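You operate a simulated robot arm through the tools that you are given. There is no shell and no other tool. Be economical: measure what you need, move in short steps, check, and stop when the job is done.

You are at the controls of a simulated two-armed robot. One attempt, no reset.

Task
Take the blue tea towel from the cupboard top and lay it out flat on the folding table.

Only the result counts: the job must be done as asked and must still hold three seconds after the hand-in. Knocking over, shifting, dropping, spilling or breaking anything else fails it. Flat cloth is picked up by pressing the open fingertips on it (5 to 10 N) and closing them slowly along it; thin cloth reads only 2 to 8 mm in the jaws.

Robot
Two 7-joint arms with two-finger parallel grippers on one trunk, on a base that drives. Base frame: it is fixed to the floor where the robot stands at the start and does not move with it; the origin is under the middle of the robot, x ahead of it, y to its left, z up. Lengths are in m, angles in degrees, forces in N, time in s.
The left shoulder is at the start at [0.07, 0.163, 1.145], the right one opposite. Places, roughly: folding table [-1.3, -0.4, 0.9]. Payload 3.43 kg a hand.
The TCP of each hand is the grasp point between the finger pads, 0.034 m short of the fingertips. In the tool frame z runs along the fingers and y along their closing line. Largest opening 0.128 m; finger width 0.024, thickness 0.012; the body of the gripper, 0.048 by 0.13 m, starts 0.096 m behind the TCP.
Orientation is that of the tool frame in the base frame, as [roll, pitch, yaw] about the fixed x, y, z axes, in that order (R = Rz(yaw) Ry(pitch) Rx(roll)). With the fingers straight down and closing along the base's y, the tool's x points along the base's -x, its y along +y and its z along -z.

Tools
- The arms move only by the tool apply_moves. It takes "left_moves", "right_moves" or both (then of equal length, played together; a hand with none holds still); each is a list that holds one entry, the list of rows, each a list of 7 numbers: the shift along the tool's x, y, z in m, then the turn, a rotation vector about the tool's x, y, z in degrees, then the finger opening in m, from 0 to 0.128. In form: [[[dx, dy, dz, wx, wy, wz, hand], ...]]. A call has 1 to 8 rows; each row shifts and turns the commanded pose from where the row before left it, along the tool's axes as they then stand. Each row takes 0.2 s and may step no farther than 0.05 m and 8.6 degrees from the row before; otherwise, or with a gripper value out of range, the whole call is refused. Where a pose cannot be reached the arm comes as near as it can. A force on the tool above 40 N (or 10 N above the force at the start of the call, whichever is more), or a blocked arm, ends the call early, and 0.2 s more pass. Each finger travels about 0.153 m/s and halts on what it meets, pressing with about 27 N; the grip force reading is that of the motor and also rises with nothing between the fingers. The clock runs only during rows and for 0.2 s after the last one: add rows that do not move to give the fingers time. It gives the time, the measured TCP pose, the force on the tool (base axes), the opening and the grip force at its end, in the units of the frame above (readings bear some noise).
- Cameras (640 x 400 px; columns grow to the right, rows downward): "scene" is now at [0.0648, -0.0622, 1.3368]; the picture's right is [-0.97, -0.23, 0.00], its down [-0.20, 0.86, -0.47] and it looks along [0.11, -0.46, -0.88] (base axes); focal length 214 px, centre (320, 200). "left" rides on the left gripper at [0.076, 0.011, -0.16] in its tool frame; the picture's right is [-0.15, 0.99, 0.00], its down [-0.88, -0.13, -0.46] and it looks along [-0.45, -0.07, 0.89] (tool axes); focal length 234 px, centre (320, 200). "right" rides on the right gripper at [0.076, -0.011, -0.16] in its tool frame; the picture's right is [0.15, 0.99, 0.00], its down [-0.88, 0.13, -0.46] and it looks along [-0.45, 0.07, 0.89] (tool axes); focal length 234 px, centre (320, 200). There is no depth. A picture from a camera that has moved, and an enlarged one, comes with that camera's place and axes in the base frame and with its lens.
- camera(camera): a new picture of that camera. The clock stands still meanwhile.
- raise_lower(by): slides the trunk up (or, below 0, down) by that many m; the arms and the scene camera ride with it, the base frame stays. It gives what a move gives, with no picture.
- steer(legs): drives the robot by 1 to 6 legs, each [ahead, left, turn to the left] in m, m and degrees, along the robot's own axes; the way and the turn of a leg run together, so that a leg with both is an arc; at most 1.5 m and 180 degrees a leg. The arms and the cameras ride along, it lands a little off, and it stops where it bumps. It gives what a move gives.
- turn_head(pan, tilt): turns the head with the scene camera to pan (to the left, within 86 degrees either way) and tilt (down, from -29 to 69), counted from straight ahead of the robot. It gives what a move gives.
- zoom(camera, box): a new picture of the part [left, top, right, bottom] of that camera's present view, enlarged. The clock stands still meanwhile.
- hand_in(): hands the job in; it is judged then, once.

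Work in short steps. Places have to be worked out from the pictures, the camera data and where the tool is seen: move nearer, look again, correct. Check each grasp and each placing, and mend what went wrong. You have 120 turns and 100 pictures in all, those below and enlarged ones among them. Open the grippers and draw the arms clear of the work before you hand the job in, unless the task says otherwise; then end with one line.

The tools are called as a command line: name --argument value ..., lists and objects as JSON in quotes. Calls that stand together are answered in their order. apply_moves: Moves the arms, as the interface text tells. Its arguments: {"type":"object","properties":{"left_moves":{"type":"array"},"right_moves":{"type":"array"}},"required":[]} The other tools are called the same way: raise_lower (by) slides the trunk up or down; steer (legs) drives the base; turn_head (pan, tilt) turns the head that bears the scene camera; camera (camera) takes a picture; zoom (camera, box) takes an enlarged picture of a part of a camera's view; hand_in () hands the job in.

At the start:

```text
time: 0.0
left_ee_pos: [0.5372, 0.1855, 1.0001]
left_ee_rot: [180.0, 0.1, -180.0]
left_force: [-0.3, -0.2, 0.5]
left_opening: 0.128
left_finger_force: 0.1
right_ee_pos: [0.6707, -0.2366, 1.0172]
right_ee_rot: [180.0, 0.0, 180.0]
right_force: [-0.2, -0.2, -0.5]
right_opening: 0.128
right_finger_force: 0.0
trunk travel left (down, up): [-0.625, 0.315]
robot x, y, heading: [0.0004, -0.002, 0.4]
head pan, tilt: [-77.0, 62.2]
```

scene: 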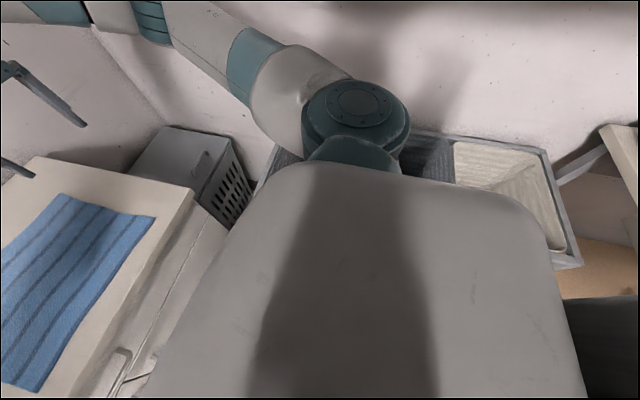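
right: 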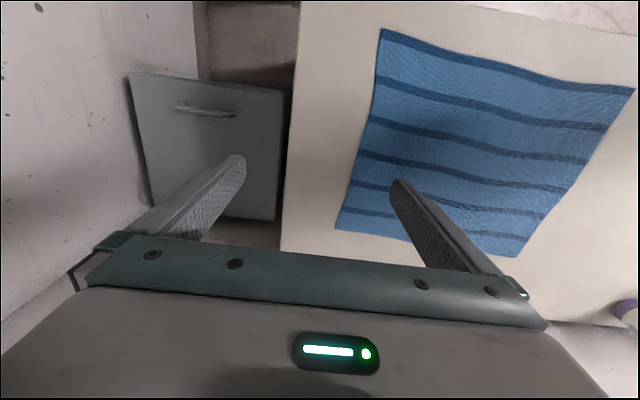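
left: 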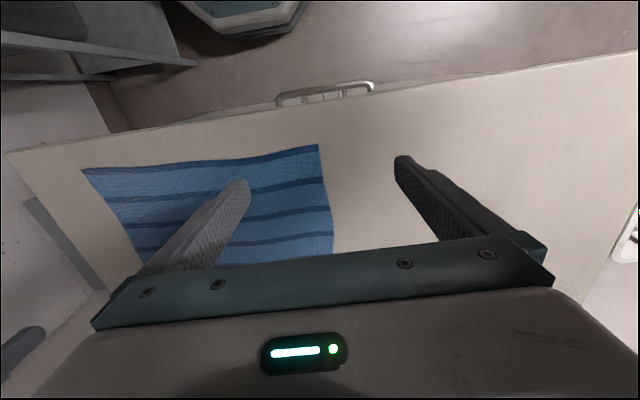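

The towel lies on the surface in front. I turn the head ahead to see it whole.

turn_head --pan -5 --tilt 50

camera --camera "scene"

```text
time: 1.4
left_ee_pos: [0.5365, 0.1865, 1.0003]
left_ee_rot: [-180.0, 0.0, -179.9]
left_force: [0.2, -0.5, 0.2]
left_opening: 0.128
left_finger_force: 0.1
right_ee_pos: [0.6718, -0.2369, 1.0166]
right_ee_rot: [-180.0, 0.1, 180.0]
right_force: [-0.1, 0.9, 0.5]
right_opening: 0.1282
right_finger_force: 0.0
trunk travel left (down, up): [-0.625, 0.315]
robot x, y, heading: [-0.0028, 0.0019, -0.2]
head pan, tilt: [-5.0, 50.0]
```

```text
96 pictures are left
camera scene: at [0.127, -0.0065, 1.3518], right [-0.09, -1.0, 0.0], down [-0.76, 0.07, -0.64], along [0.64, -0.06, -0.77], focal length 214 px, centre (320, 200)
```

scene: 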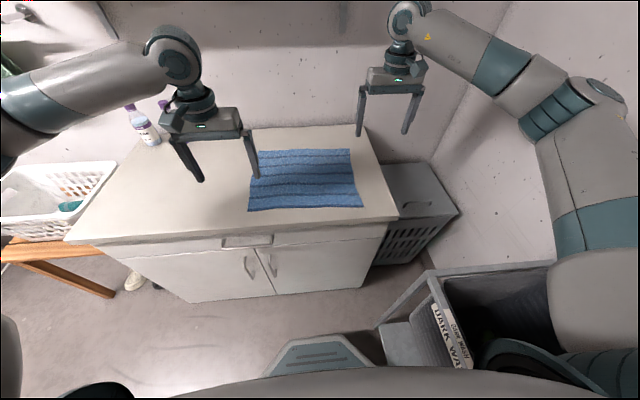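

The towel spans about x 0.575–0.90, y −0.20–0.195 on the cupboard top. I bring both hands above its near corners, opened to 0.05, then check with the wrist cameras.

apply_moves --left_moves '[[[-0.016, -0.008, 0.025, 0, 0, 0, 0.1], [-0.016, -0.008, 0.025, 0, 0, 0, 0.07], [-0.016, -0.008, 0.025, 0, 0, 0, 0.05], [-0.016, -0.008, 0.025, 0, 0, 0, 0.05], [0, 0, 0, 0, 0, 0, 0.05]]]' --right_moves '[[[0.019, 0.02, 0.029, 0, 0, 0, 0.1], [0.019, 0.02, 0.029, 0, 0, 0, 0.07], [0.019, 0.02, 0.029, 0, 0, 0, 0.05], [0.019, 0.02, 0.029, 0, 0, 0, 0.05], [0, 0, 0, 0, 0, 0, 0.05]]]'

camera --camera "left"

camera --camera "right"

camera --camera "scene"

```text
time: 2.6
left_ee_pos: [0.6002, 0.1542, 0.9012]
left_ee_rot: [179.9, 0.0, -179.9]
left_force: [0.6, -0.5, -0.4]
left_opening: 0.0502
left_finger_force: 0.0
right_ee_pos: [0.5954, -0.1574, 0.9009]
right_ee_rot: [179.9, 0.0, -180.0]
right_force: [-0.2, -0.3, 0.1]
right_opening: 0.05
right_finger_force: 0.0
trunk travel left (down, up): [-0.625, 0.315]
robot x, y, heading: [-0.002, 0.0042, -0.1]
head pan, tilt: [-5.0, 50.0]
```

```text
95 pictures are left
camera left: at [0.5226, 0.1668, 1.0616], right [0.15, 0.99, 0.0], down [0.88, -0.13, 0.46], along [0.45, -0.07, -0.89], focal length 234 px, centre (320, 200)
```

left: 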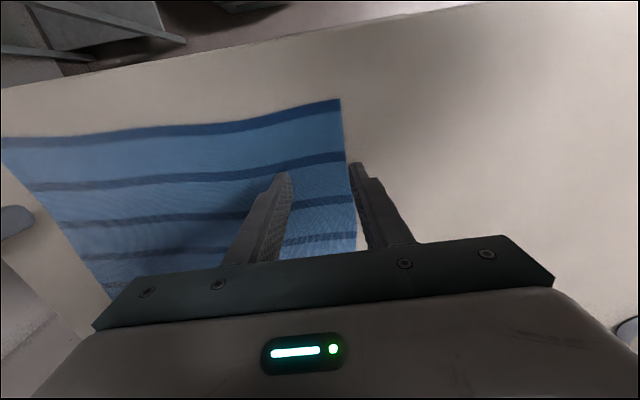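

```text
94 pictures are left
camera right: at [0.5193, -0.1688, 1.0628], right [-0.15, 0.99, 0.0], down [0.88, 0.13, 0.46], along [0.45, 0.07, -0.89], focal length 234 px, centre (320, 200)
```

right: 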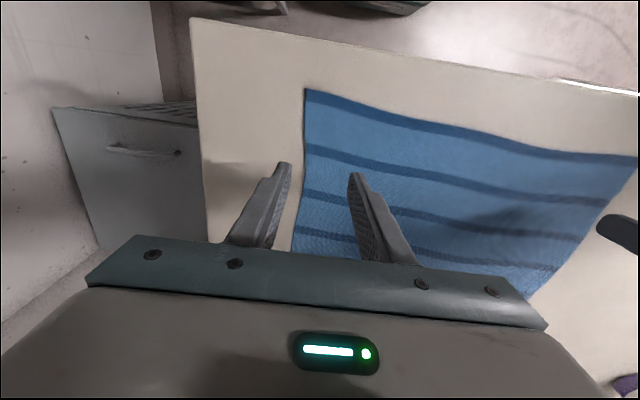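

```text
93 pictures are left
camera scene: at [0.1261, -0.0064, 1.352], right [-0.09, -1.0, 0.0], down [-0.76, 0.07, -0.64], along [0.64, -0.06, -0.77], focal length 214 px, centre (320, 200)
```

scene: 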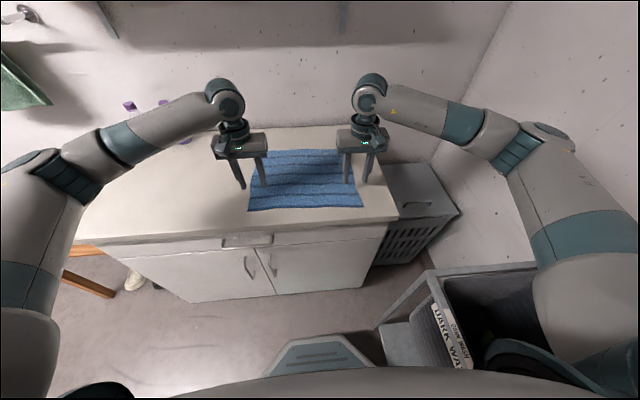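

Triangulating the wrist and scene views puts the towel at z≈0.825, near corners about (0.54, 0.18) and (0.53, −0.18). I shift over the corners and lower part way.

apply_moves --left_moves '[[[0.022, -0.004, 0, 0, 0, 0, 0.042], [0.021, -0.004, 0, 0, 0, 0, 0.042], [0, 0, 0.012, 0, 0, 0, 0.042], [0, 0, 0.012, 0, 0, 0, 0.042]]]' --right_moves '[[[0.025, 0.006, 0, 0, 0, 0, 0.042], [0.024, 0.006, 0, 0, 0, 0, 0.042], [0, 0, 0.012, 0, 0, 0, 0.042], [0, 0, 0.012, 0, 0, 0, 0.042]]]'

camera --camera "left"

camera --camera "right"

zoom --camera "scene" --box '[200, 100, 420, 237]'

```text
time: 3.6
left_ee_pos: [0.5577, 0.1457, 0.8755]
left_ee_rot: [-179.9, 0.0, 180.0]
left_force: [-0.5, -0.3, 0.1]
left_opening: 0.042
left_finger_force: 0.1
right_ee_pos: [0.5447, -0.1458, 0.8785]
right_ee_rot: [179.9, -0.1, -180.0]
right_force: [-1.8, 0.2, 0.3]
right_opening: 0.0419
right_finger_force: 0.0
trunk travel left (down, up): [-0.625, 0.315]
robot x, y, heading: [-0.0022, -0.0009, -0.1]
head pan, tilt: [-5.0, 50.0]
```

```text
92 pictures are left
camera left: at [0.4798, 0.1579, 1.0357], right [0.14, 0.99, 0.0], down [0.88, -0.13, 0.46], along [0.45, -0.07, -0.89], focal length 234 px, centre (320, 200)
```

left: 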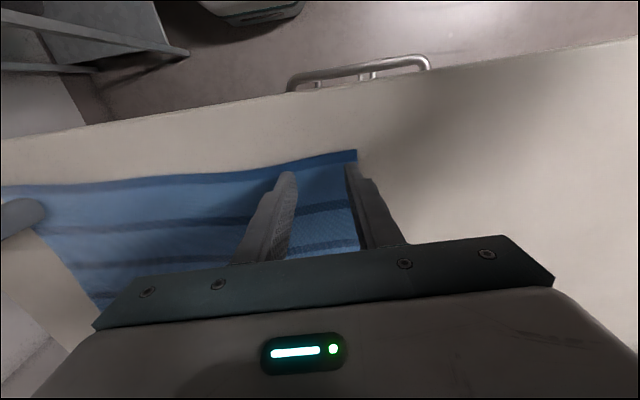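

```text
91 pictures are left
camera right: at [0.4709, -0.1563, 1.0385], right [-0.15, 0.99, 0.0], down [0.88, 0.13, 0.46], along [0.45, 0.07, -0.89], focal length 234 px, centre (320, 200)
```

right: 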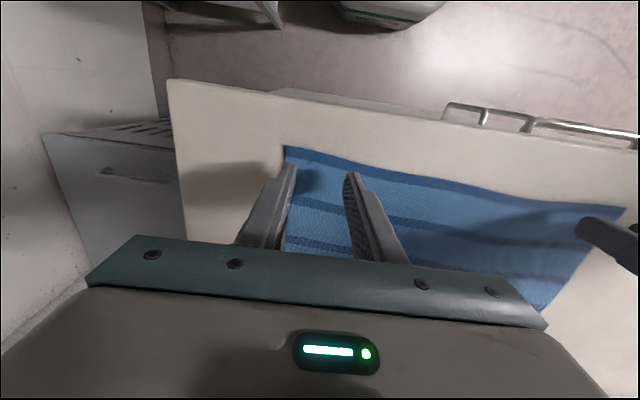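

```text
2.91 times, centred on (310, 168) of scene
camera zoom: at [0.1267, -0.0063, 1.3519], right [-0.09, -1.0, 0.0], down [-0.76, 0.07, -0.64], along [0.64, -0.06, -0.77], focal length 624 px, centre (349, 292)
```

zoom: 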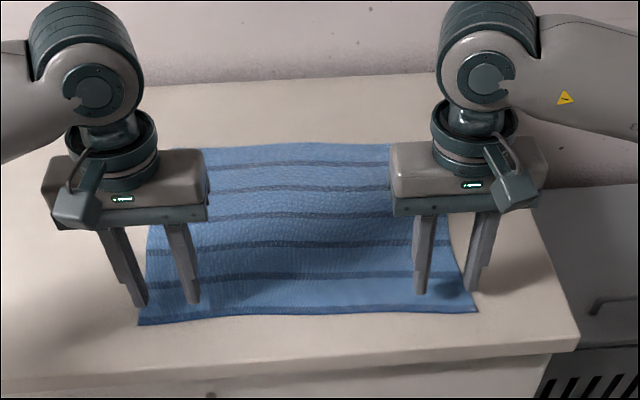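

Fingers are near the corners but right on the side edges. I shift each inward 8 mm and descend in small steps toward contact.

apply_moves --left_moves '[[[0, -0.009, 0.003, 0, 0, 0, 0.042], [0, 0, 0.004, 0, 0, 0, 0.042], [0, 0, 0.003, 0, 0, 0, 0.042], [0, 0, 0.003, 0, 0, 0, 0.042], [0, 0, 0, 0, 0, 0, 0.042]]]' --right_moves '[[[0, 0.008, 0.005, 0, 0, 0, 0.042], [0, 0, 0.004, 0, 0, 0, 0.042], [0, 0, 0.003, 0, 0, 0, 0.042], [0, 0, 0.003, 0, 0, 0, 0.042], [0, 0, 0, 0, 0, 0, 0.042]]]'

zoom --camera "scene" --box '[200, 100, 420, 237]'

```text
time: 4.8
left_ee_pos: [0.5589, 0.1376, 0.8623]
left_ee_rot: [180.0, 0.0, -179.9]
left_force: [0.2, -0.5, -0.2]
left_opening: 0.042
left_finger_force: 0.1
right_ee_pos: [0.5448, -0.1378, 0.863]
right_ee_rot: [-180.0, 0.0, 180.0]
right_force: [0.5, 0.4, -0.1]
right_opening: 0.0421
right_finger_force: 0.1
trunk travel left (down, up): [-0.625, 0.315]
robot x, y, heading: [-0.0001, -0.0019, -0.0]
head pan, tilt: [-5.0, 50.0]
```

```text
2.91 times, centred on (310, 168) of scene
camera zoom: at [0.1269, -0.0064, 1.3519], right [-0.09, -1.0, 0.0], down [-0.76, 0.07, -0.64], along [0.64, -0.06, -0.77], focal length 624 px, centre (349, 292)
```

zoom: 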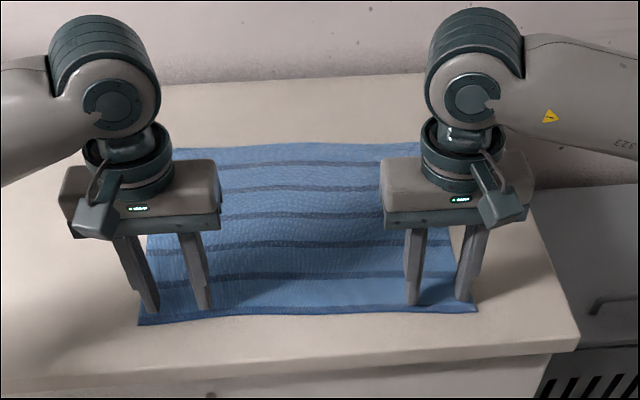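

No contact yet; the placement looks good. I continue down in 2–3 mm steps.

apply_moves --left_moves '[[[0, 0, 0.002, 0, 0, 0, 0.042], [0, 0, 0.002, 0, 0, 0, 0.042], [0, 0, 0.002, 0, 0, 0, 0.042]]]' --right_moves '[[[0, 0, 0.002, 0, 0, 0, 0.042], [0, 0, 0.002, 0, 0, 0, 0.042], [0, 0, 0.002, 0, 0, 0, 0.042]]]'

```text
time: 5.6
left_ee_pos: [0.5577, 0.1384, 0.8578]
left_ee_rot: [-180.0, 0.0, -180.0]
left_force: [-0.5, -0.3, -0.3]
left_opening: 0.0422
left_finger_force: 0.1
right_ee_pos: [0.5469, -0.1381, 0.8561]
right_ee_rot: [180.0, 0.0, 180.0]
right_force: [1.1, -0.5, -0.2]
right_opening: 0.0423
right_finger_force: 0.1
trunk travel left (down, up): [-0.625, 0.315]
robot x, y, heading: [-0.0013, -0.0004, -0.2]
head pan, tilt: [-5.0, 50.0]
```

Still free; continuing down.

apply_moves --left_moves '[[[0, 0, 0.002, 0, 0, 0, 0.042], [0, 0, 0.002, 0, 0, 0, 0.042], [0, 0, 0.002, 0, 0, 0, 0.042]]]' --right_moves '[[[0, 0, 0.002, 0, 0, 0, 0.042], [0, 0, 0.002, 0, 0, 0, 0.042], [0, 0, 0.002, 0, 0, 0, 0.042]]]'

zoom --camera "scene" --box '[200, 100, 420, 237]'

```text
time: 6.4
left_ee_pos: [0.5563, 0.136, 0.8556]
left_ee_rot: [-179.9, 0.3, -179.9]
left_force: [3.9, -0.2, 16.2]
left_opening: 0.042
left_finger_force: 0.1
right_ee_pos: [0.5462, -0.138, 0.8557]
right_ee_rot: [179.9, 0.6, 179.9]
right_force: [4.4, -3.2, 39.7]
right_opening: 0.042
right_finger_force: 0.1
trunk travel left (down, up): [-0.625, 0.315]
robot x, y, heading: [-0.0034, 0.0017, -0.1]
head pan, tilt: [-5.0, 50.0]
```

```text
2.91 times, centred on (310, 168) of scene
camera zoom: at [0.1227, -0.0063, 1.3532], right [-0.09, -1.0, 0.0], down [-0.76, 0.07, -0.65], along [0.64, -0.06, -0.76], focal length 624 px, centre (349, 292)
```

zoom: 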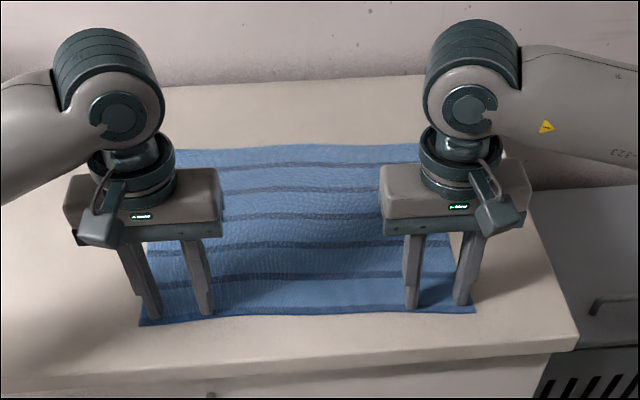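

Contact at TCP z≈0.856. I ease the right up 3 mm and the left up 1 mm to reach 5–10 N.

apply_moves --left_moves '[[[0, 0, -0.0008, 0, 0, 0, 0.042], [0, 0, 0, 0, 0, 0, 0.042]]]' --right_moves '[[[0, 0, -0.003, 0, 0, 0, 0.042], [0, 0, 0, 0, 0, 0, 0.042]]]'

```text
time: 7.0
left_ee_pos: [0.5567, 0.1368, 0.8561]
left_ee_rot: [-180.0, 0.3, -179.8]
left_force: [4.9, 0.7, 25.4]
left_opening: 0.0421
left_finger_force: 0.0
right_ee_pos: [0.5455, -0.1368, 0.8551]
right_ee_rot: [-180.0, 0.2, 180.0]
right_force: [6.2, -1.0, 29.2]
right_opening: 0.0421
right_finger_force: 0.0
trunk travel left (down, up): [-0.625, 0.315]
robot x, y, heading: [-0.0008, -0.0, 0.0]
head pan, tilt: [-5.0, 50.0]
```

Still too firm on both sides; up 1.5 mm more.

apply_moves --left_moves '[[[0, 0, -0.0015, 0, 0, 0, 0.042], [0, 0, 0, 0, 0, 0, 0.042]]]' --right_moves '[[[0, 0, -0.0016, 0, 0, 0, 0.042], [0, 0, 0, 0, 0, 0, 0.042]]]'

```text
time: 7.6
left_ee_pos: [0.5568, 0.1364, 0.8549]
left_ee_rot: [179.9, 0.1, -179.8]
left_force: [4.9, -0.6, 21.5]
left_opening: 0.0419
left_finger_force: 0.1
right_ee_pos: [0.5448, -0.137, 0.8562]
right_ee_rot: [179.9, 0.1, -180.0]
right_force: [2.8, 1.4, 20.1]
right_opening: 0.042
right_finger_force: 0.0
trunk travel left (down, up): [-0.625, 0.315]
robot x, y, heading: [-0.0025, 0.0002, -0.1]
head pan, tilt: [-5.0, 50.0]
```

apply_moves --left_moves '[[[0, 0, -0.0022, 0, 0, 0, 0.042], [0, 0, 0, 0, 0, 0, 0.042]]]' --right_moves '[[[0, 0, -0.002, 0, 0, 0, 0.042], [0, 0, 0, 0, 0, 0, 0.042]]]'

```text
time: 8.2
left_ee_pos: [0.5577, 0.1369, 0.8552]
left_ee_rot: [179.8, 0.0, 180.0]
left_force: [-1.7, -0.2, 8.7]
left_opening: 0.0422
left_finger_force: 0.0
right_ee_pos: [0.5446, -0.1376, 0.8558]
right_ee_rot: [-179.9, -0.2, 180.0]
right_force: [-0.2, -0.4, 1.5]
right_opening: 0.0418
right_finger_force: 0.0
trunk travel left (down, up): [-0.625, 0.315]
robot x, y, heading: [-0.0015, 0.0006, -0.0]
head pan, tilt: [-5.0, 50.0]
```

Left is at ~9 N, right needs a touch more. I press the right 0.8 mm and close both slowly.

apply_moves --left_moves '[[[0, 0, 0, 0, 0, 0, 0.042], [0, 0, 0, 0, 0, 0, 0.036], [0, 0, 0, 0, 0, 0, 0.03], [0, 0, 0, 0, 0, 0, 0.024], [0, 0, 0, 0, 0, 0, 0.018], [0, 0, 0, 0, 0, 0, 0.012], [0, 0, 0, 0, 0, 0, 0.006], [0, 0, 0, 0, 0, 0, 0.0]]]' --right_moves '[[[0, 0, 0.0008, 0, 0, 0, 0.042], [0, 0, 0, 0, 0, 0, 0.036], [0, 0, 0, 0, 0, 0, 0.03], [0, 0, 0, 0, 0, 0, 0.024], [0, 0, 0, 0, 0, 0, 0.018], [0, 0, 0, 0, 0, 0, 0.012], [0, 0, 0, 0, 0, 0, 0.006], [0, 0, 0, 0, 0, 0, 0.0]]]'

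zoom --camera "scene" --box '[200, 100, 420, 237]'

```text
time: 10.0
left_ee_pos: [0.5593, 0.1365, 0.8572]
left_ee_rot: [179.9, 0.1, -179.9]
left_force: [-0.3, -0.2, 0.4]
left_opening: 0.0068
left_finger_force: 26.9
right_ee_pos: [0.5464, -0.1365, 0.8562]
right_ee_rot: [-179.9, 0.0, 180.0]
right_force: [-0.5, 0.4, 1.0]
right_opening: 0.0
right_finger_force: 26.9
trunk travel left (down, up): [-0.625, 0.315]
robot x, y, heading: [0.0006, -0.0011, -0.3]
head pan, tilt: [-5.0, 50.0]
```

```text
2.91 times, centred on (310, 168) of scene
camera zoom: at [0.1269, -0.0064, 1.3519], right [-0.09, -1.0, 0.0], down [-0.76, 0.07, -0.64], along [0.64, -0.06, -0.77], focal length 624 px, centre (349, 292)
```

zoom: 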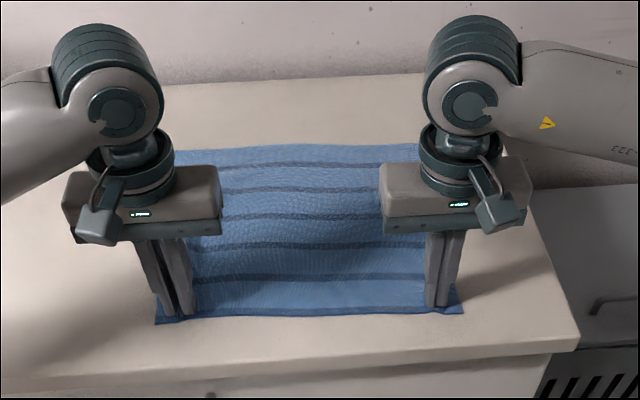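

Left caught cloth (6.8 mm); right closed empty. I hold left, reopen right, and press again.

apply_moves --right_moves '[[[0, 0, -0.003, 0, 0, 0, 0.02], [0, 0, 0, 0, 0, 0, 0.04], [0, 0, 0, 0, 0, 0, 0.04], [0, 0, 0.002, 0, 0, 0, 0.04], [0, 0, 0.002, 0, 0, 0, 0.04], [0, 0, 0, 0, 0, 0, 0.04]]]' --left_moves '[[[0, 0, 0, 0, 0, 0, 0.0], [0, 0, 0, 0, 0, 0, 0.0], [0, 0, 0, 0, 0, 0, 0.0], [0, 0, 0, 0, 0, 0, 0.0], [0, 0, 0, 0, 0, 0, 0.0], [0, 0, 0, 0, 0, 0, 0.0]]]'

```text
time: 11.4
left_ee_pos: [0.5581, 0.1365, 0.8556]
left_ee_rot: [179.9, -0.1, -179.9]
left_force: [0.1, 0.2, -0.1]
left_opening: 0.0066
left_finger_force: 27.0
right_ee_pos: [0.5465, -0.1376, 0.8552]
right_ee_rot: [-180.0, 0.1, 180.0]
right_force: [-1.1, -0.4, 4.7]
right_opening: 0.0399
right_finger_force: 0.0
trunk travel left (down, up): [-0.625, 0.315]
robot x, y, heading: [0.0027, -0.0011, -0.2]
head pan, tilt: [-5.0, 50.0]
```

4.7 N; I add 0.6 mm and close slowly.

apply_moves --right_moves '[[[0, 0, 0.0006, 0, 0, 0, 0.04], [0, 0, 0, 0, 0, 0, 0.034], [0, 0, 0, 0, 0, 0, 0.028], [0, 0, 0.0002, 0, 0, 0, 0.022], [0, 0, 0, 0, 0, 0, 0.017], [0, 0, 0, 0, 0, 0, 0.012], [0, 0, 0, 0, 0, 0, 0.006], [0, 0, 0, 0, 0, 0, 0.0]]]'

zoom --camera "scene" --box '[200, 100, 420, 237]'

```text
time: 13.2
left_ee_pos: [0.5576, 0.1369, 0.8562]
left_ee_rot: [-179.9, 0.1, -179.9]
left_force: [-0.5, -5.0, -0.1]
left_opening: 0.0068
left_finger_force: 26.9
right_ee_pos: [0.546, -0.1379, 0.8561]
right_ee_rot: [-180.0, 0.1, -179.9]
right_force: [-0.1, 4.1, 15.4]
right_opening: 0.006
right_finger_force: 26.7
trunk travel left (down, up): [-0.625, 0.315]
robot x, y, heading: [0.0016, 0.0033, -0.0]
head pan, tilt: [-5.0, 50.0]
```

```text
2.91 times, centred on (310, 168) of scene
camera zoom: at [0.1256, -0.006, 1.3521], right [-0.09, -1.0, 0.0], down [-0.76, 0.07, -0.64], along [0.64, -0.06, -0.77], focal length 624 px, centre (349, 292)
```

zoom: 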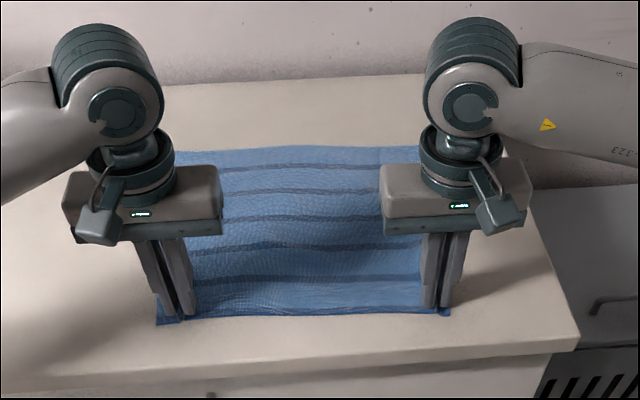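

Both hands now hold cloth (6–7 mm). I lift slowly straight up.

apply_moves --left_moves '[[[0, -0.001, -0.01, 0, 0, 0, 0.0], [0, -0.001, -0.02, 0, 0, 0, 0.0], [0, 0, -0.03, 0, 0, 0, 0.0], [0, 0, -0.03, 0, 0, 0, 0.0], [0, 0, -0.03, 0, 0, 0, 0.0], [0, 0, -0.03, 0, 0, 0, 0.0]]]' --right_moves '[[[0, 0.001, -0.01, 0, 0, 0, 0.0], [0, 0.001, -0.02, 0, 0, 0, 0.0], [0, 0, -0.03, 0, 0, 0, 0.0], [0, 0, -0.03, 0, 0, 0, 0.0], [0, 0, -0.03, 0, 0, 0, 0.0], [0, 0, -0.03, 0, 0, 0, 0.0]]]'

camera --camera "scene"

```text
time: 14.6
left_ee_pos: [0.5584, 0.1329, 1.0059]
left_ee_rot: [-180.0, 0.1, -179.9]
left_force: [-0.4, -2.2, -1.0]
left_opening: 0.0067
left_finger_force: 27.1
right_ee_pos: [0.5445, -0.1367, 1.0034]
right_ee_rot: [-180.0, 0.0, -179.9]
right_force: [-1.0, 1.4, -0.5]
right_opening: 0.0024
right_finger_force: 26.9
trunk travel left (down, up): [-0.625, 0.315]
robot x, y, heading: [-0.0011, -0.002, 0.1]
head pan, tilt: [-5.0, 50.0]
```

```text
85 pictures are left
camera scene: at [0.126, -0.0063, 1.3518], right [-0.09, -1.0, 0.0], down [-0.76, 0.07, -0.64], along [0.64, -0.06, -0.77], focal length 214 px, centre (320, 200)
```

scene: 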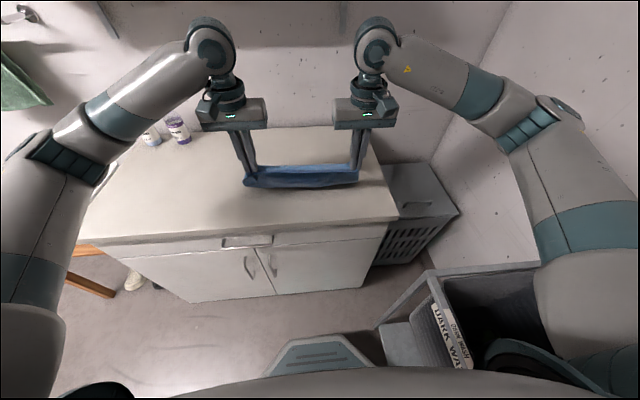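

Both ends hold. I lift further and then raise the trunk a bit.

apply_moves --left_moves '[[[0.02, 0, -0.03, 0, 0, 0, 0.0], [0.02, 0, -0.03, 0, 0, 0, 0.0], [0.02, 0, -0.03, 0, 0, 0, 0.0], [0.02, 0, -0.03, 0, 0, 0, 0.0]]]' --right_moves '[[[0.017, 0, -0.03, 0, 0, 0, 0.0], [0.017, 0, -0.03, 0, 0, 0, 0.0], [0.017, 0, -0.03, 0, 0, 0, 0.0], [0.017, 0, -0.03, 0, 0, 0, 0.0]]]'

raise_lower --by 0.12

camera --camera "scene"

```text
time: 15.6
left_ee_pos: [0.4776, 0.1357, 1.1259]
left_ee_rot: [-179.8, 0.2, -179.8]
left_force: [-0.2, -3.0, -0.4]
left_opening: 0.0068
left_finger_force: 26.5
right_ee_pos: [0.4773, -0.1345, 1.126]
right_ee_rot: [-180.0, 0.1, -180.0]
right_force: [-1.5, 1.9, -0.3]
right_opening: 0.0025
right_finger_force: 27.3
trunk travel left (down, up): [-0.625, 0.315]
robot x, y, heading: [-0.0006, 0.0018, -0.1]
head pan, tilt: [-5.0, 50.0]
```

```text
time: 17.1
left_ee_pos: [0.4792, 0.1345, 1.2443]
left_ee_rot: [180.0, 0.0, -179.9]
left_force: [-0.1, -1.8, 0.2]
left_opening: 0.0068
left_finger_force: 26.8
right_ee_pos: [0.4796, -0.1341, 1.245]
right_ee_rot: [-180.0, 0.0, -179.9]
right_force: [-0.7, 2.7, -0.1]
right_opening: 0.0021
right_finger_force: 26.7
trunk travel left (down, up): [-0.745, 0.195]
robot x, y, heading: [-0.0042, -0.003, -0.1]
head pan, tilt: [-5.0, 50.0]
```

```text
84 pictures are left
camera scene: at [0.1271, -0.0064, 1.4718], right [-0.09, -1.0, 0.0], down [-0.76, 0.07, -0.64], along [0.64, -0.06, -0.77], focal length 214 px, centre (320, 200)
```

scene: 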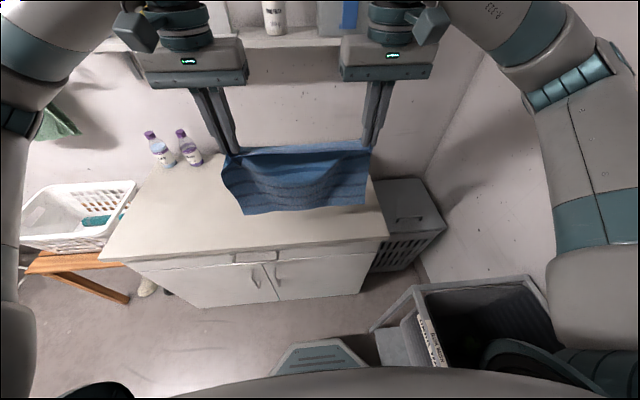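

The towel hangs free of the cupboard. Before turning I look left and right.

turn_head --pan 86 --tilt 35

camera --camera "scene"

turn_head --pan -86 --tilt 35

camera --camera "scene"

```text
time: 18.8
left_ee_pos: [0.4782, 0.1344, 1.2443]
left_ee_rot: [180.0, 0.0, -179.9]
left_force: [0.2, -2.7, -0.4]
left_opening: 0.0067
left_finger_force: 27.4
right_ee_pos: [0.4801, -0.1358, 1.2436]
right_ee_rot: [180.0, -0.1, 180.0]
right_force: [-0.2, 2.5, -0.1]
right_opening: 0.0025
right_finger_force: 26.8
trunk travel left (down, up): [-0.745, 0.195]
robot x, y, heading: [0.0, -0.0033, -0.0]
head pan, tilt: [85.9, 35.0]
```

```text
83 pictures are left
camera scene: at [0.0566, 0.0881, 1.4936], right [1.0, -0.07, 0.0], down [-0.04, -0.57, -0.82], along [0.06, 0.82, -0.57], focal length 214 px, centre (320, 200)
```

scene: 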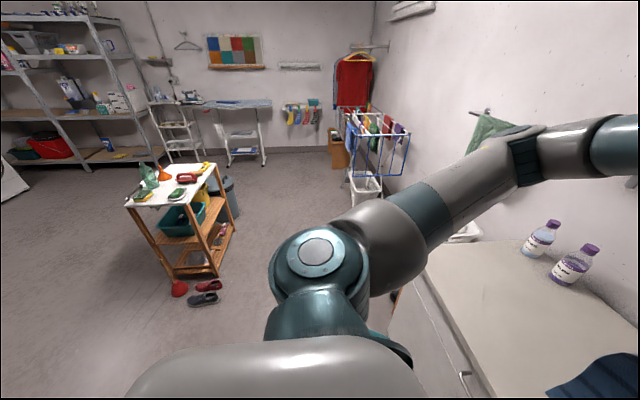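

```text
time: 21.4
left_ee_pos: [0.4789, 0.134, 1.2441]
left_ee_rot: [180.0, 0.0, -179.9]
left_force: [-0.2, -1.9, -0.9]
left_opening: 0.0066
left_finger_force: 27.0
right_ee_pos: [0.4795, -0.1343, 1.2436]
right_ee_rot: [-180.0, 0.0, -180.0]
right_force: [0.2, 2.5, -0.4]
right_opening: 0.0023
right_finger_force: 27.0
trunk travel left (down, up): [-0.745, 0.195]
robot x, y, heading: [-0.0035, 0.0006, 0.0]
head pan, tilt: [-85.9, 35.0]
```

```text
82 pictures are left
camera scene: at [0.0566, -0.0875, 1.4936], right [-1.0, -0.07, 0.0], down [-0.04, 0.57, -0.82], along [0.06, -0.82, -0.57], focal length 214 px, centre (320, 200)
```

scene: 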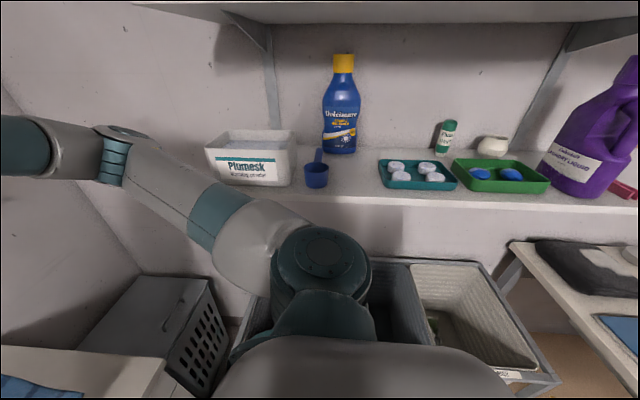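

On the right a crowded shelf is close, and the folding table is behind-right with items on it. I first step left and back into clear floor, then turn right to face −y.

steer --legs '[[0, 0.3, 0], [-0.3, 0.1, 0]]'

camera --camera "scene"

```text
time: 25.2
left_ee_pos: [0.18, 0.5358, 1.2453]
left_ee_rot: [-179.9, -0.1, -179.9]
left_force: [0.3, -2.4, -0.3]
left_opening: 0.0067
left_finger_force: 26.4
right_ee_pos: [0.1816, 0.2665, 1.243]
right_ee_rot: [-180.0, -0.1, -179.9]
right_force: [-0.4, 2.0, -1.1]
right_opening: 0.0024
right_finger_force: 26.8
trunk travel left (down, up): [-0.745, 0.195]
robot x, y, heading: [-0.3001, 0.4044, 0.3]
head pan, tilt: [-85.9, 35.0]
```

```text
81 pictures are left
camera scene: at [-0.2412, 0.3122, 1.4935], right [-1.0, -0.07, 0.0], down [-0.04, 0.57, -0.82], along [0.06, -0.82, -0.57], focal length 214 px, centre (320, 200)
```

scene: 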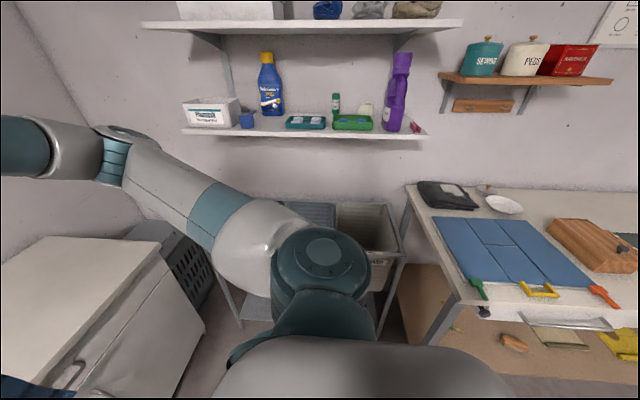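

The folding table holds a folding board, cloths, bowl, and a wooden case; there may be free space further along. I turn right to face it and look.

steer --legs '[[0, 0, -90]]'

turn_head --pan 30 --tilt 40

turn_head --pan -45 --tilt 35

camera --camera "scene"

```text
time: 29.4
left_ee_pos: [-0.1611, -0.0793, 1.245]
left_ee_rot: [179.9, 0.0, 90.4]
left_force: [-2.8, -0.2, -0.1]
left_opening: 0.0065
left_finger_force: 26.9
right_ee_pos: [-0.4322, -0.0811, 1.2445]
right_ee_rot: [179.9, 0.0, 90.3]
right_force: [2.6, -0.5, 0.0]
right_opening: 0.0025
right_finger_force: 27.1
trunk travel left (down, up): [-0.745, 0.195]
robot x, y, heading: [-0.3, 0.4042, -90.0]
head pan, tilt: [-85.9, 35.0]
```

```text
time: 31.3
left_ee_pos: [-0.1619, -0.0787, 1.2447]
left_ee_rot: [179.9, 0.0, 90.4]
left_force: [-2.4, 0.6, -0.2]
left_opening: 0.0061
left_finger_force: 26.8
right_ee_pos: [-0.4307, -0.081, 1.2436]
right_ee_rot: [179.9, 0.0, 90.3]
right_force: [3.1, -0.3, -0.2]
right_opening: 0.0025
right_finger_force: 26.8
trunk travel left (down, up): [-0.745, 0.195]
robot x, y, heading: [-0.2969, 0.3972, -89.6]
head pan, tilt: [30.0, 40.0]
```

```text
time: 32.8
left_ee_pos: [-0.1622, -0.0783, 1.2453]
left_ee_rot: [180.0, 0.0, 90.4]
left_force: [-2.4, -0.2, -0.5]
left_opening: 0.0065
left_finger_force: 26.7
right_ee_pos: [-0.4315, -0.0815, 1.245]
right_ee_rot: [179.9, 0.0, 90.3]
right_force: [1.9, 0.5, 0.5]
right_opening: 0.0025
right_finger_force: 27.0
trunk travel left (down, up): [-0.745, 0.195]
robot x, y, heading: [-0.2993, 0.4024, -89.6]
head pan, tilt: [-45.0, 35.0]
```

```text
80 pictures are left
camera scene: at [-0.3607, 0.2873, 1.4936], right [-0.71, 0.7, 0.0], down [0.4, 0.41, -0.82], along [-0.58, -0.58, -0.57], focal length 214 px, centre (320, 200)
```

scene: 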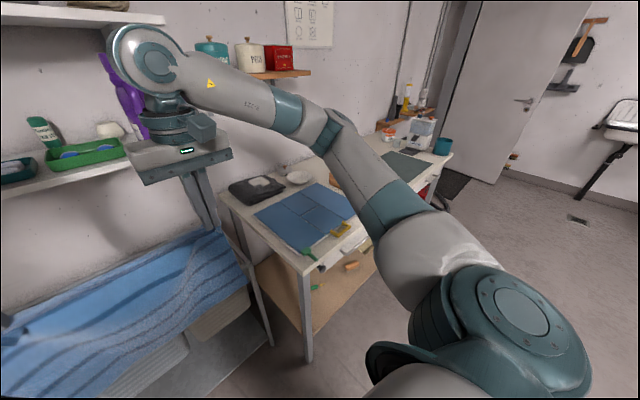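

The table extends further past my right arm. I back off 0.1 m and strafe right to stand in front of its middle, then look.

steer --legs '[[-0.1, 0, 0], [0, -0.9, 0]]'

turn_head --pan 0 --tilt 45

camera --camera "scene"

```text
time: 38.4
left_ee_pos: [-1.0872, 0.0183, 1.2437]
left_ee_rot: [180.0, 0.0, 90.1]
left_force: [-2.6, 0.2, 0.3]
left_opening: 0.0063
left_finger_force: 26.7
right_ee_pos: [-1.3555, 0.0176, 1.2442]
right_ee_rot: [179.9, 0.0, 90.0]
right_force: [2.2, 0.4, -0.6]
right_opening: 0.0022
right_finger_force: 26.7
trunk travel left (down, up): [-0.745, 0.195]
robot x, y, heading: [-1.2237, 0.4965, -89.8]
head pan, tilt: [-45.0, 35.0]
```

```text
time: 39.5
left_ee_pos: [-1.0876, 0.0182, 1.2448]
left_ee_rot: [-179.9, -0.1, 90.1]
left_force: [-1.5, -0.5, 0.1]
left_opening: 0.0063
left_finger_force: 26.4
right_ee_pos: [-1.3571, 0.0185, 1.2449]
right_ee_rot: [180.0, 0.0, 89.9]
right_force: [2.3, 0.4, -0.3]
right_opening: 0.0024
right_finger_force: 27.0
trunk travel left (down, up): [-0.745, 0.195]
robot x, y, heading: [-1.2222, 0.4955, -90.1]
head pan, tilt: [0.0, 45.0]
```

```text
79 pictures are left
camera scene: at [-1.2222, 0.3669, 1.4788], right [-1.0, 0.0, 0.0], down [0.0, 0.71, -0.71], along [0.0, -0.71, -0.71], focal length 214 px, centre (320, 200)
```

scene: 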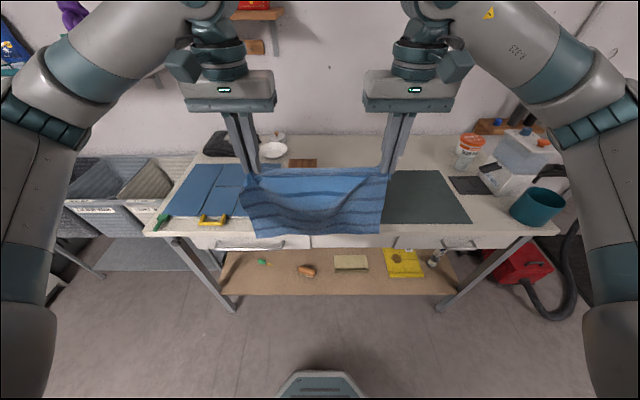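

The table's middle is hidden behind the towel. I look with the wrist cameras.

camera --camera "left"

camera --camera "right"

```text
78 pictures are left
camera left: at [-1.0778, 0.0952, 1.4054], right [0.99, -0.14, 0.0], down [-0.13, -0.88, 0.46], along [-0.07, -0.45, -0.89], focal length 234 px, centre (320, 200)
```

left: 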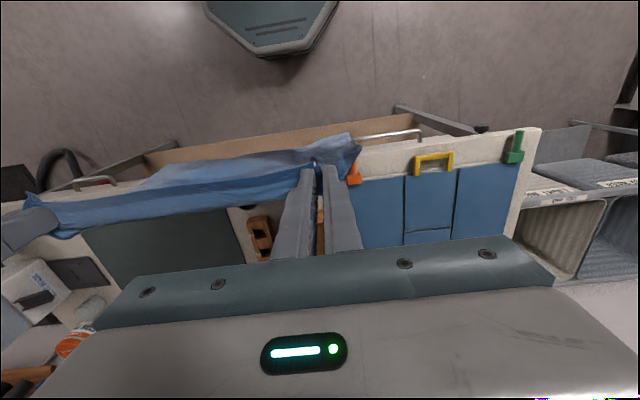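

```text
77 pictures are left
camera right: at [-1.3676, 0.0938, 1.4052], right [0.99, 0.15, 0.0], down [0.13, -0.88, 0.46], along [0.07, -0.45, -0.89], focal length 234 px, centre (320, 200)
```

right: 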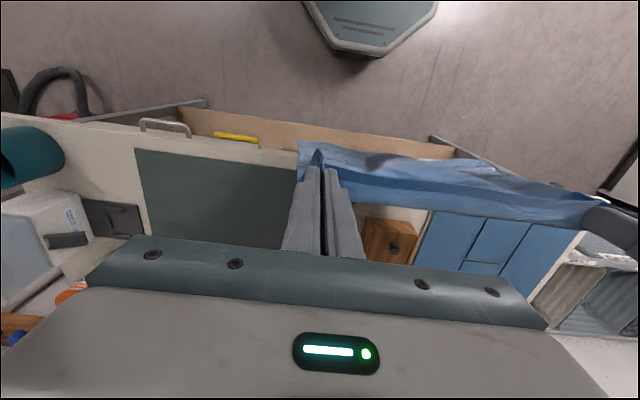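

Triangulation gives table top z≈0.91, edge y≈−0.03, with a thin mat at x −1.34…−1.74, y −0.09…−0.39 – the only towel-sized clear area. I raise the trunk, strafe to centre on x≈−1.54 and look again.

raise_lower --by 0.12

steer --legs '[[0, -0.315, 0]]'

camera --camera "scene"

camera --camera "left"

camera --camera "right"

```text
time: 41.0
left_ee_pos: [-1.0867, 0.0189, 1.3651]
left_ee_rot: [180.0, 0.0, 90.1]
left_force: [-3.0, -0.4, 0.4]
left_opening: 0.0064
left_finger_force: 26.7
right_ee_pos: [-1.3561, 0.0175, 1.3638]
right_ee_rot: [180.0, 0.0, 90.1]
right_force: [2.2, 0.6, -0.8]
right_opening: 0.0022
right_finger_force: 27.1
trunk travel left (down, up): [-0.865, 0.075]
robot x, y, heading: [-1.2234, 0.4998, -90.0]
head pan, tilt: [0.0, 45.0]
```

```text
time: 43.1
left_ee_pos: [-1.3979, 0.0187, 1.3644]
left_ee_rot: [-179.8, 0.0, 90.0]
left_force: [-2.1, 0.2, -0.2]
left_opening: 0.0063
left_finger_force: 27.4
right_ee_pos: [-1.6661, 0.0189, 1.3653]
right_ee_rot: [-179.9, 0.1, 90.0]
right_force: [2.2, 0.5, -0.1]
right_opening: 0.0026
right_finger_force: 26.8
trunk travel left (down, up): [-0.865, 0.075]
robot x, y, heading: [-1.5329, 0.496, -90.1]
head pan, tilt: [0.0, 45.0]
```

```text
76 pictures are left
camera scene: at [-1.531, 0.3672, 1.5988], right [-1.0, 0.0, 0.0], down [0.0, 0.71, -0.71], along [0.0, -0.71, -0.71], focal length 214 px, centre (320, 200)
```

scene: 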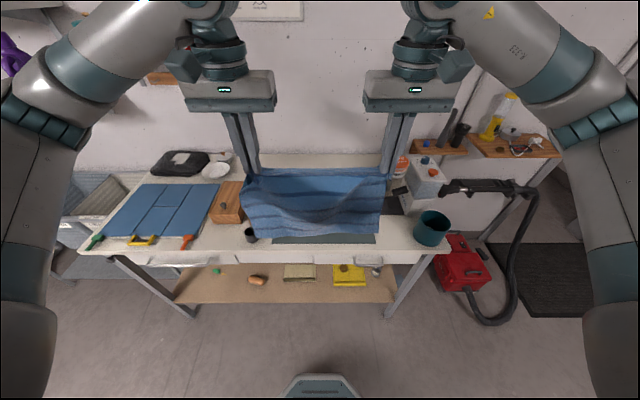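

```text
75 pictures are left
camera left: at [-1.3872, 0.0952, 1.5251], right [0.99, -0.15, 0.0], down [-0.13, -0.88, 0.46], along [-0.07, -0.45, -0.89], focal length 234 px, centre (320, 200)
```

left: 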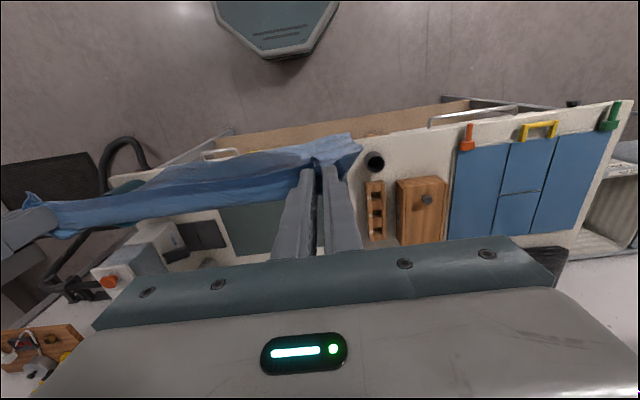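

```text
74 pictures are left
camera right: at [-1.6771, 0.0944, 1.5254], right [0.99, 0.15, 0.0], down [0.13, -0.88, 0.46], along [0.07, -0.45, -0.89], focal length 234 px, centre (320, 200)
```

right: 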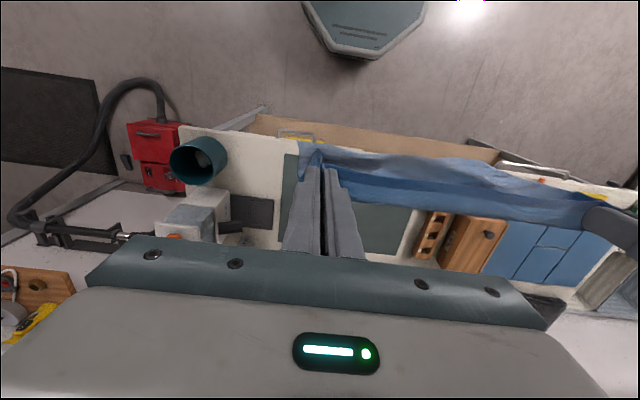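

Space confirmed: bounds x<−1.31 (holder) and x>−1.76. I drive forward 0.145 m, then extend the arms to y≈−0.41 keeping the towel high.

steer --legs '[[0.145, 0, 0]]'

apply_moves --left_moves '[[[-0.03, 0, 0, 0, 0, 0, 0.0], [-0.035, 0, 0, 0, 0, 0, 0.0], [-0.035, 0, 0, 0, 0, 0, 0.0], [-0.035, 0, 0, 0, 0, 0, 0.0], [-0.035, 0, 0, 0, 0, 0, 0.0], [-0.035, 0, 0, 0, 0, 0, 0.0], [-0.035, 0, 0, 0, 0, 0, 0.0], [-0.03, 0, 0, 0, 0, 0, 0.0]]]' --right_moves '[[[-0.03, 0, 0, 0, 0, 0, 0.0], [-0.035, 0, 0, 0, 0, 0, 0.0], [-0.035, 0, 0, 0, 0, 0, 0.0], [-0.035, 0, 0, 0, 0, 0, 0.0], [-0.035, 0, 0, 0, 0, 0, 0.0], [-0.035, 0, 0, 0, 0, 0, 0.0], [-0.035, 0, 0, 0, 0, 0, 0.0], [-0.03, 0, 0, 0, 0, 0, 0.0]]]'

camera --camera "scene"

```text
time: 44.5
left_ee_pos: [-1.3994, -0.1206, 1.366]
left_ee_rot: [-180.0, 0.1, 90.1]
left_force: [-2.5, 0.3, 0.7]
left_opening: 0.0066
left_finger_force: 27.2
right_ee_pos: [-1.6675, -0.1216, 1.3649]
right_ee_rot: [-179.9, 0.1, 90.0]
right_force: [1.6, 0.2, -0.3]
right_opening: 0.0024
right_finger_force: 26.9
trunk travel left (down, up): [-0.865, 0.075]
robot x, y, heading: [-1.5322, 0.3576, -90.0]
head pan, tilt: [0.0, 45.0]
```

```text
time: 46.2
left_ee_pos: [-1.3992, -0.3929, 1.3633]
left_ee_rot: [-180.0, -0.1, 90.0]
left_force: [-1.1, -0.8, -0.9]
left_opening: 0.0063
left_finger_force: 27.0
right_ee_pos: [-1.6685, -0.3956, 1.3624]
right_ee_rot: [180.0, -0.1, 90.0]
right_force: [1.5, -0.4, 0.7]
right_opening: 0.0023
right_finger_force: 26.8
trunk travel left (down, up): [-0.865, 0.075]
robot x, y, heading: [-1.5352, 0.3561, -90.1]
head pan, tilt: [0.0, 45.0]
```

```text
73 pictures are left
camera scene: at [-1.5338, 0.2228, 1.5985], right [-1.0, 0.0, 0.0], down [0.0, 0.71, -0.71], along [0.0, -0.71, -0.71], focal length 214 px, centre (320, 200)
```

scene: 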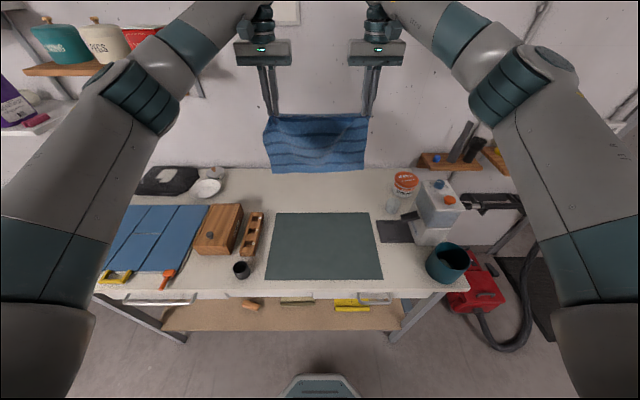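

The mat is empty and clearly visible. I lower the hands 0.1 m and check where the hanging edge is.

apply_moves --left_moves '[[[0, 0, 0.025, 0, 0, 0, 0.0], [0, 0, 0.025, 0, 0, 0, 0.0], [0, 0, 0.025, 0, 0, 0, 0.0], [0, 0, 0.02, 0, 0, 0, 0.0], [0, 0, 0, 0, 0, 0, 0.0], [0, 0, 0, 0, 0, 0, 0.0], [0, 0, 0, 0, 0, 0, 0.0]]]' --right_moves '[[[0, 0, 0.025, 0, 0, 0, 0.0], [0, 0, 0.025, 0, 0, 0, 0.0], [0, 0, 0.025, 0, 0, 0, 0.0], [0, 0, 0.02, 0, 0, 0, 0.0], [0, 0, 0, 0, 0, 0, 0.0], [0, 0, 0, 0, 0, 0, 0.0], [0, 0, 0, 0, 0, 0, 0.0]]]'

zoom --camera "scene" --box '[210, 60, 430, 198]'

camera --camera "left"

```text
time: 47.9
left_ee_pos: [-1.3999, -0.3945, 1.2686]
left_ee_rot: [-180.0, 0.0, 90.0]
left_force: [-4.2, -0.1, 0.3]
left_opening: 0.0063
left_finger_force: 27.5
right_ee_pos: [-1.6692, -0.3946, 1.2691]
right_ee_rot: [179.9, 0.0, 90.0]
right_force: [4.7, 0.6, -0.3]
right_opening: 0.0024
right_finger_force: 26.9
trunk travel left (down, up): [-0.865, 0.075]
robot x, y, heading: [-1.5348, 0.3596, -90.2]
head pan, tilt: [0.0, 45.0]
```

```text
2.90 times, centred on (320, 129) of scene
camera zoom: at [-1.5338, 0.2243, 1.5987], right [-1.0, 0.0, 0.0], down [0.0, 0.71, -0.71], along [0.0, -0.71, -0.71], focal length 622 px, centre (320, 406)
```

zoom: 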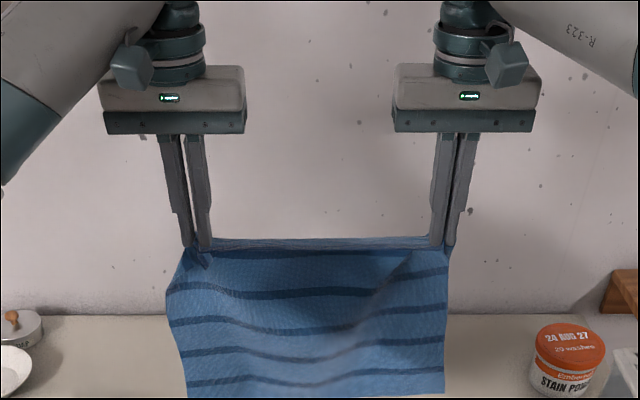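

```text
71 pictures are left
camera left: at [-1.3891, -0.3172, 1.4286], right [0.99, -0.15, 0.0], down [-0.13, -0.88, 0.46], along [-0.07, -0.45, -0.89], focal length 234 px, centre (320, 200)
```

left: 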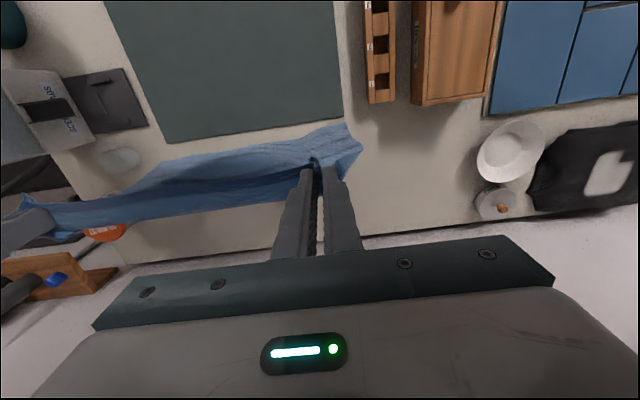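

I check the lower part of the hanging towel.

zoom --camera "scene" --box '[240, 120, 400, 220]'

```text
4.00 times, centred on (320, 170) of scene
camera zoom: at [-1.5338, 0.2243, 1.5987], right [-1.0, 0.0, 0.0], down [0.0, 0.71, -0.71], along [0.0, -0.71, -0.71], focal length 858 px, centre (320, 320)
```

zoom: 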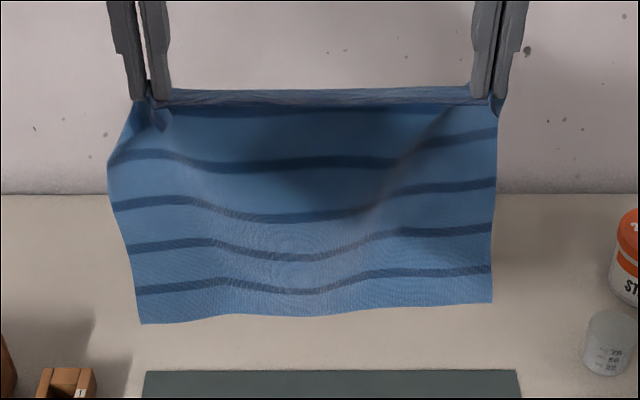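

I inspect the rim near the left grip to see which way the edge flap lies.

zoom --camera "left" --box '[220, 90, 420, 215]'

zoom --camera "right" --box '[220, 90, 420, 215]'

```text
3.20 times, centred on (320, 152) of left
camera zoom: at [-1.3891, -0.3172, 1.4286], right [0.99, -0.15, 0.0], down [-0.13, -0.88, 0.46], along [-0.07, -0.45, -0.89], focal length 749 px, centre (320, 352)
```

zoom: 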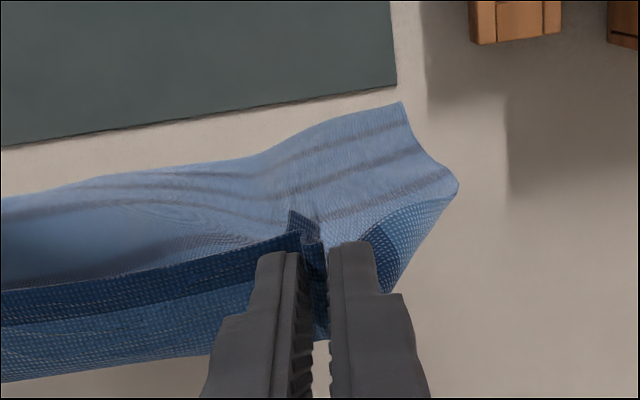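

```text
3.20 times, centred on (320, 152) of right
camera zoom: at [-1.6807, -0.3181, 1.4303], right [0.99, 0.15, 0.0], down [0.13, -0.88, 0.46], along [0.07, -0.45, -0.89], focal length 749 px, centre (320, 352)
```

zoom: 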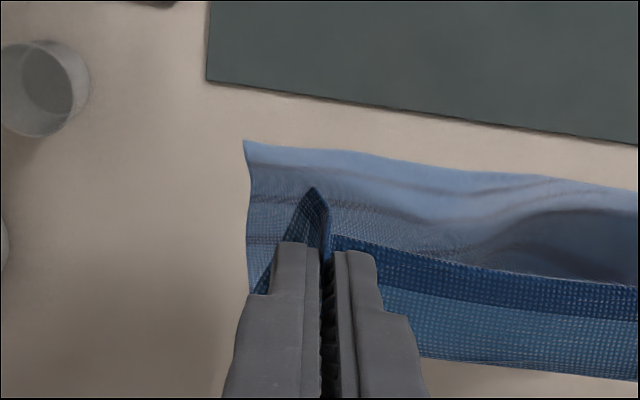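

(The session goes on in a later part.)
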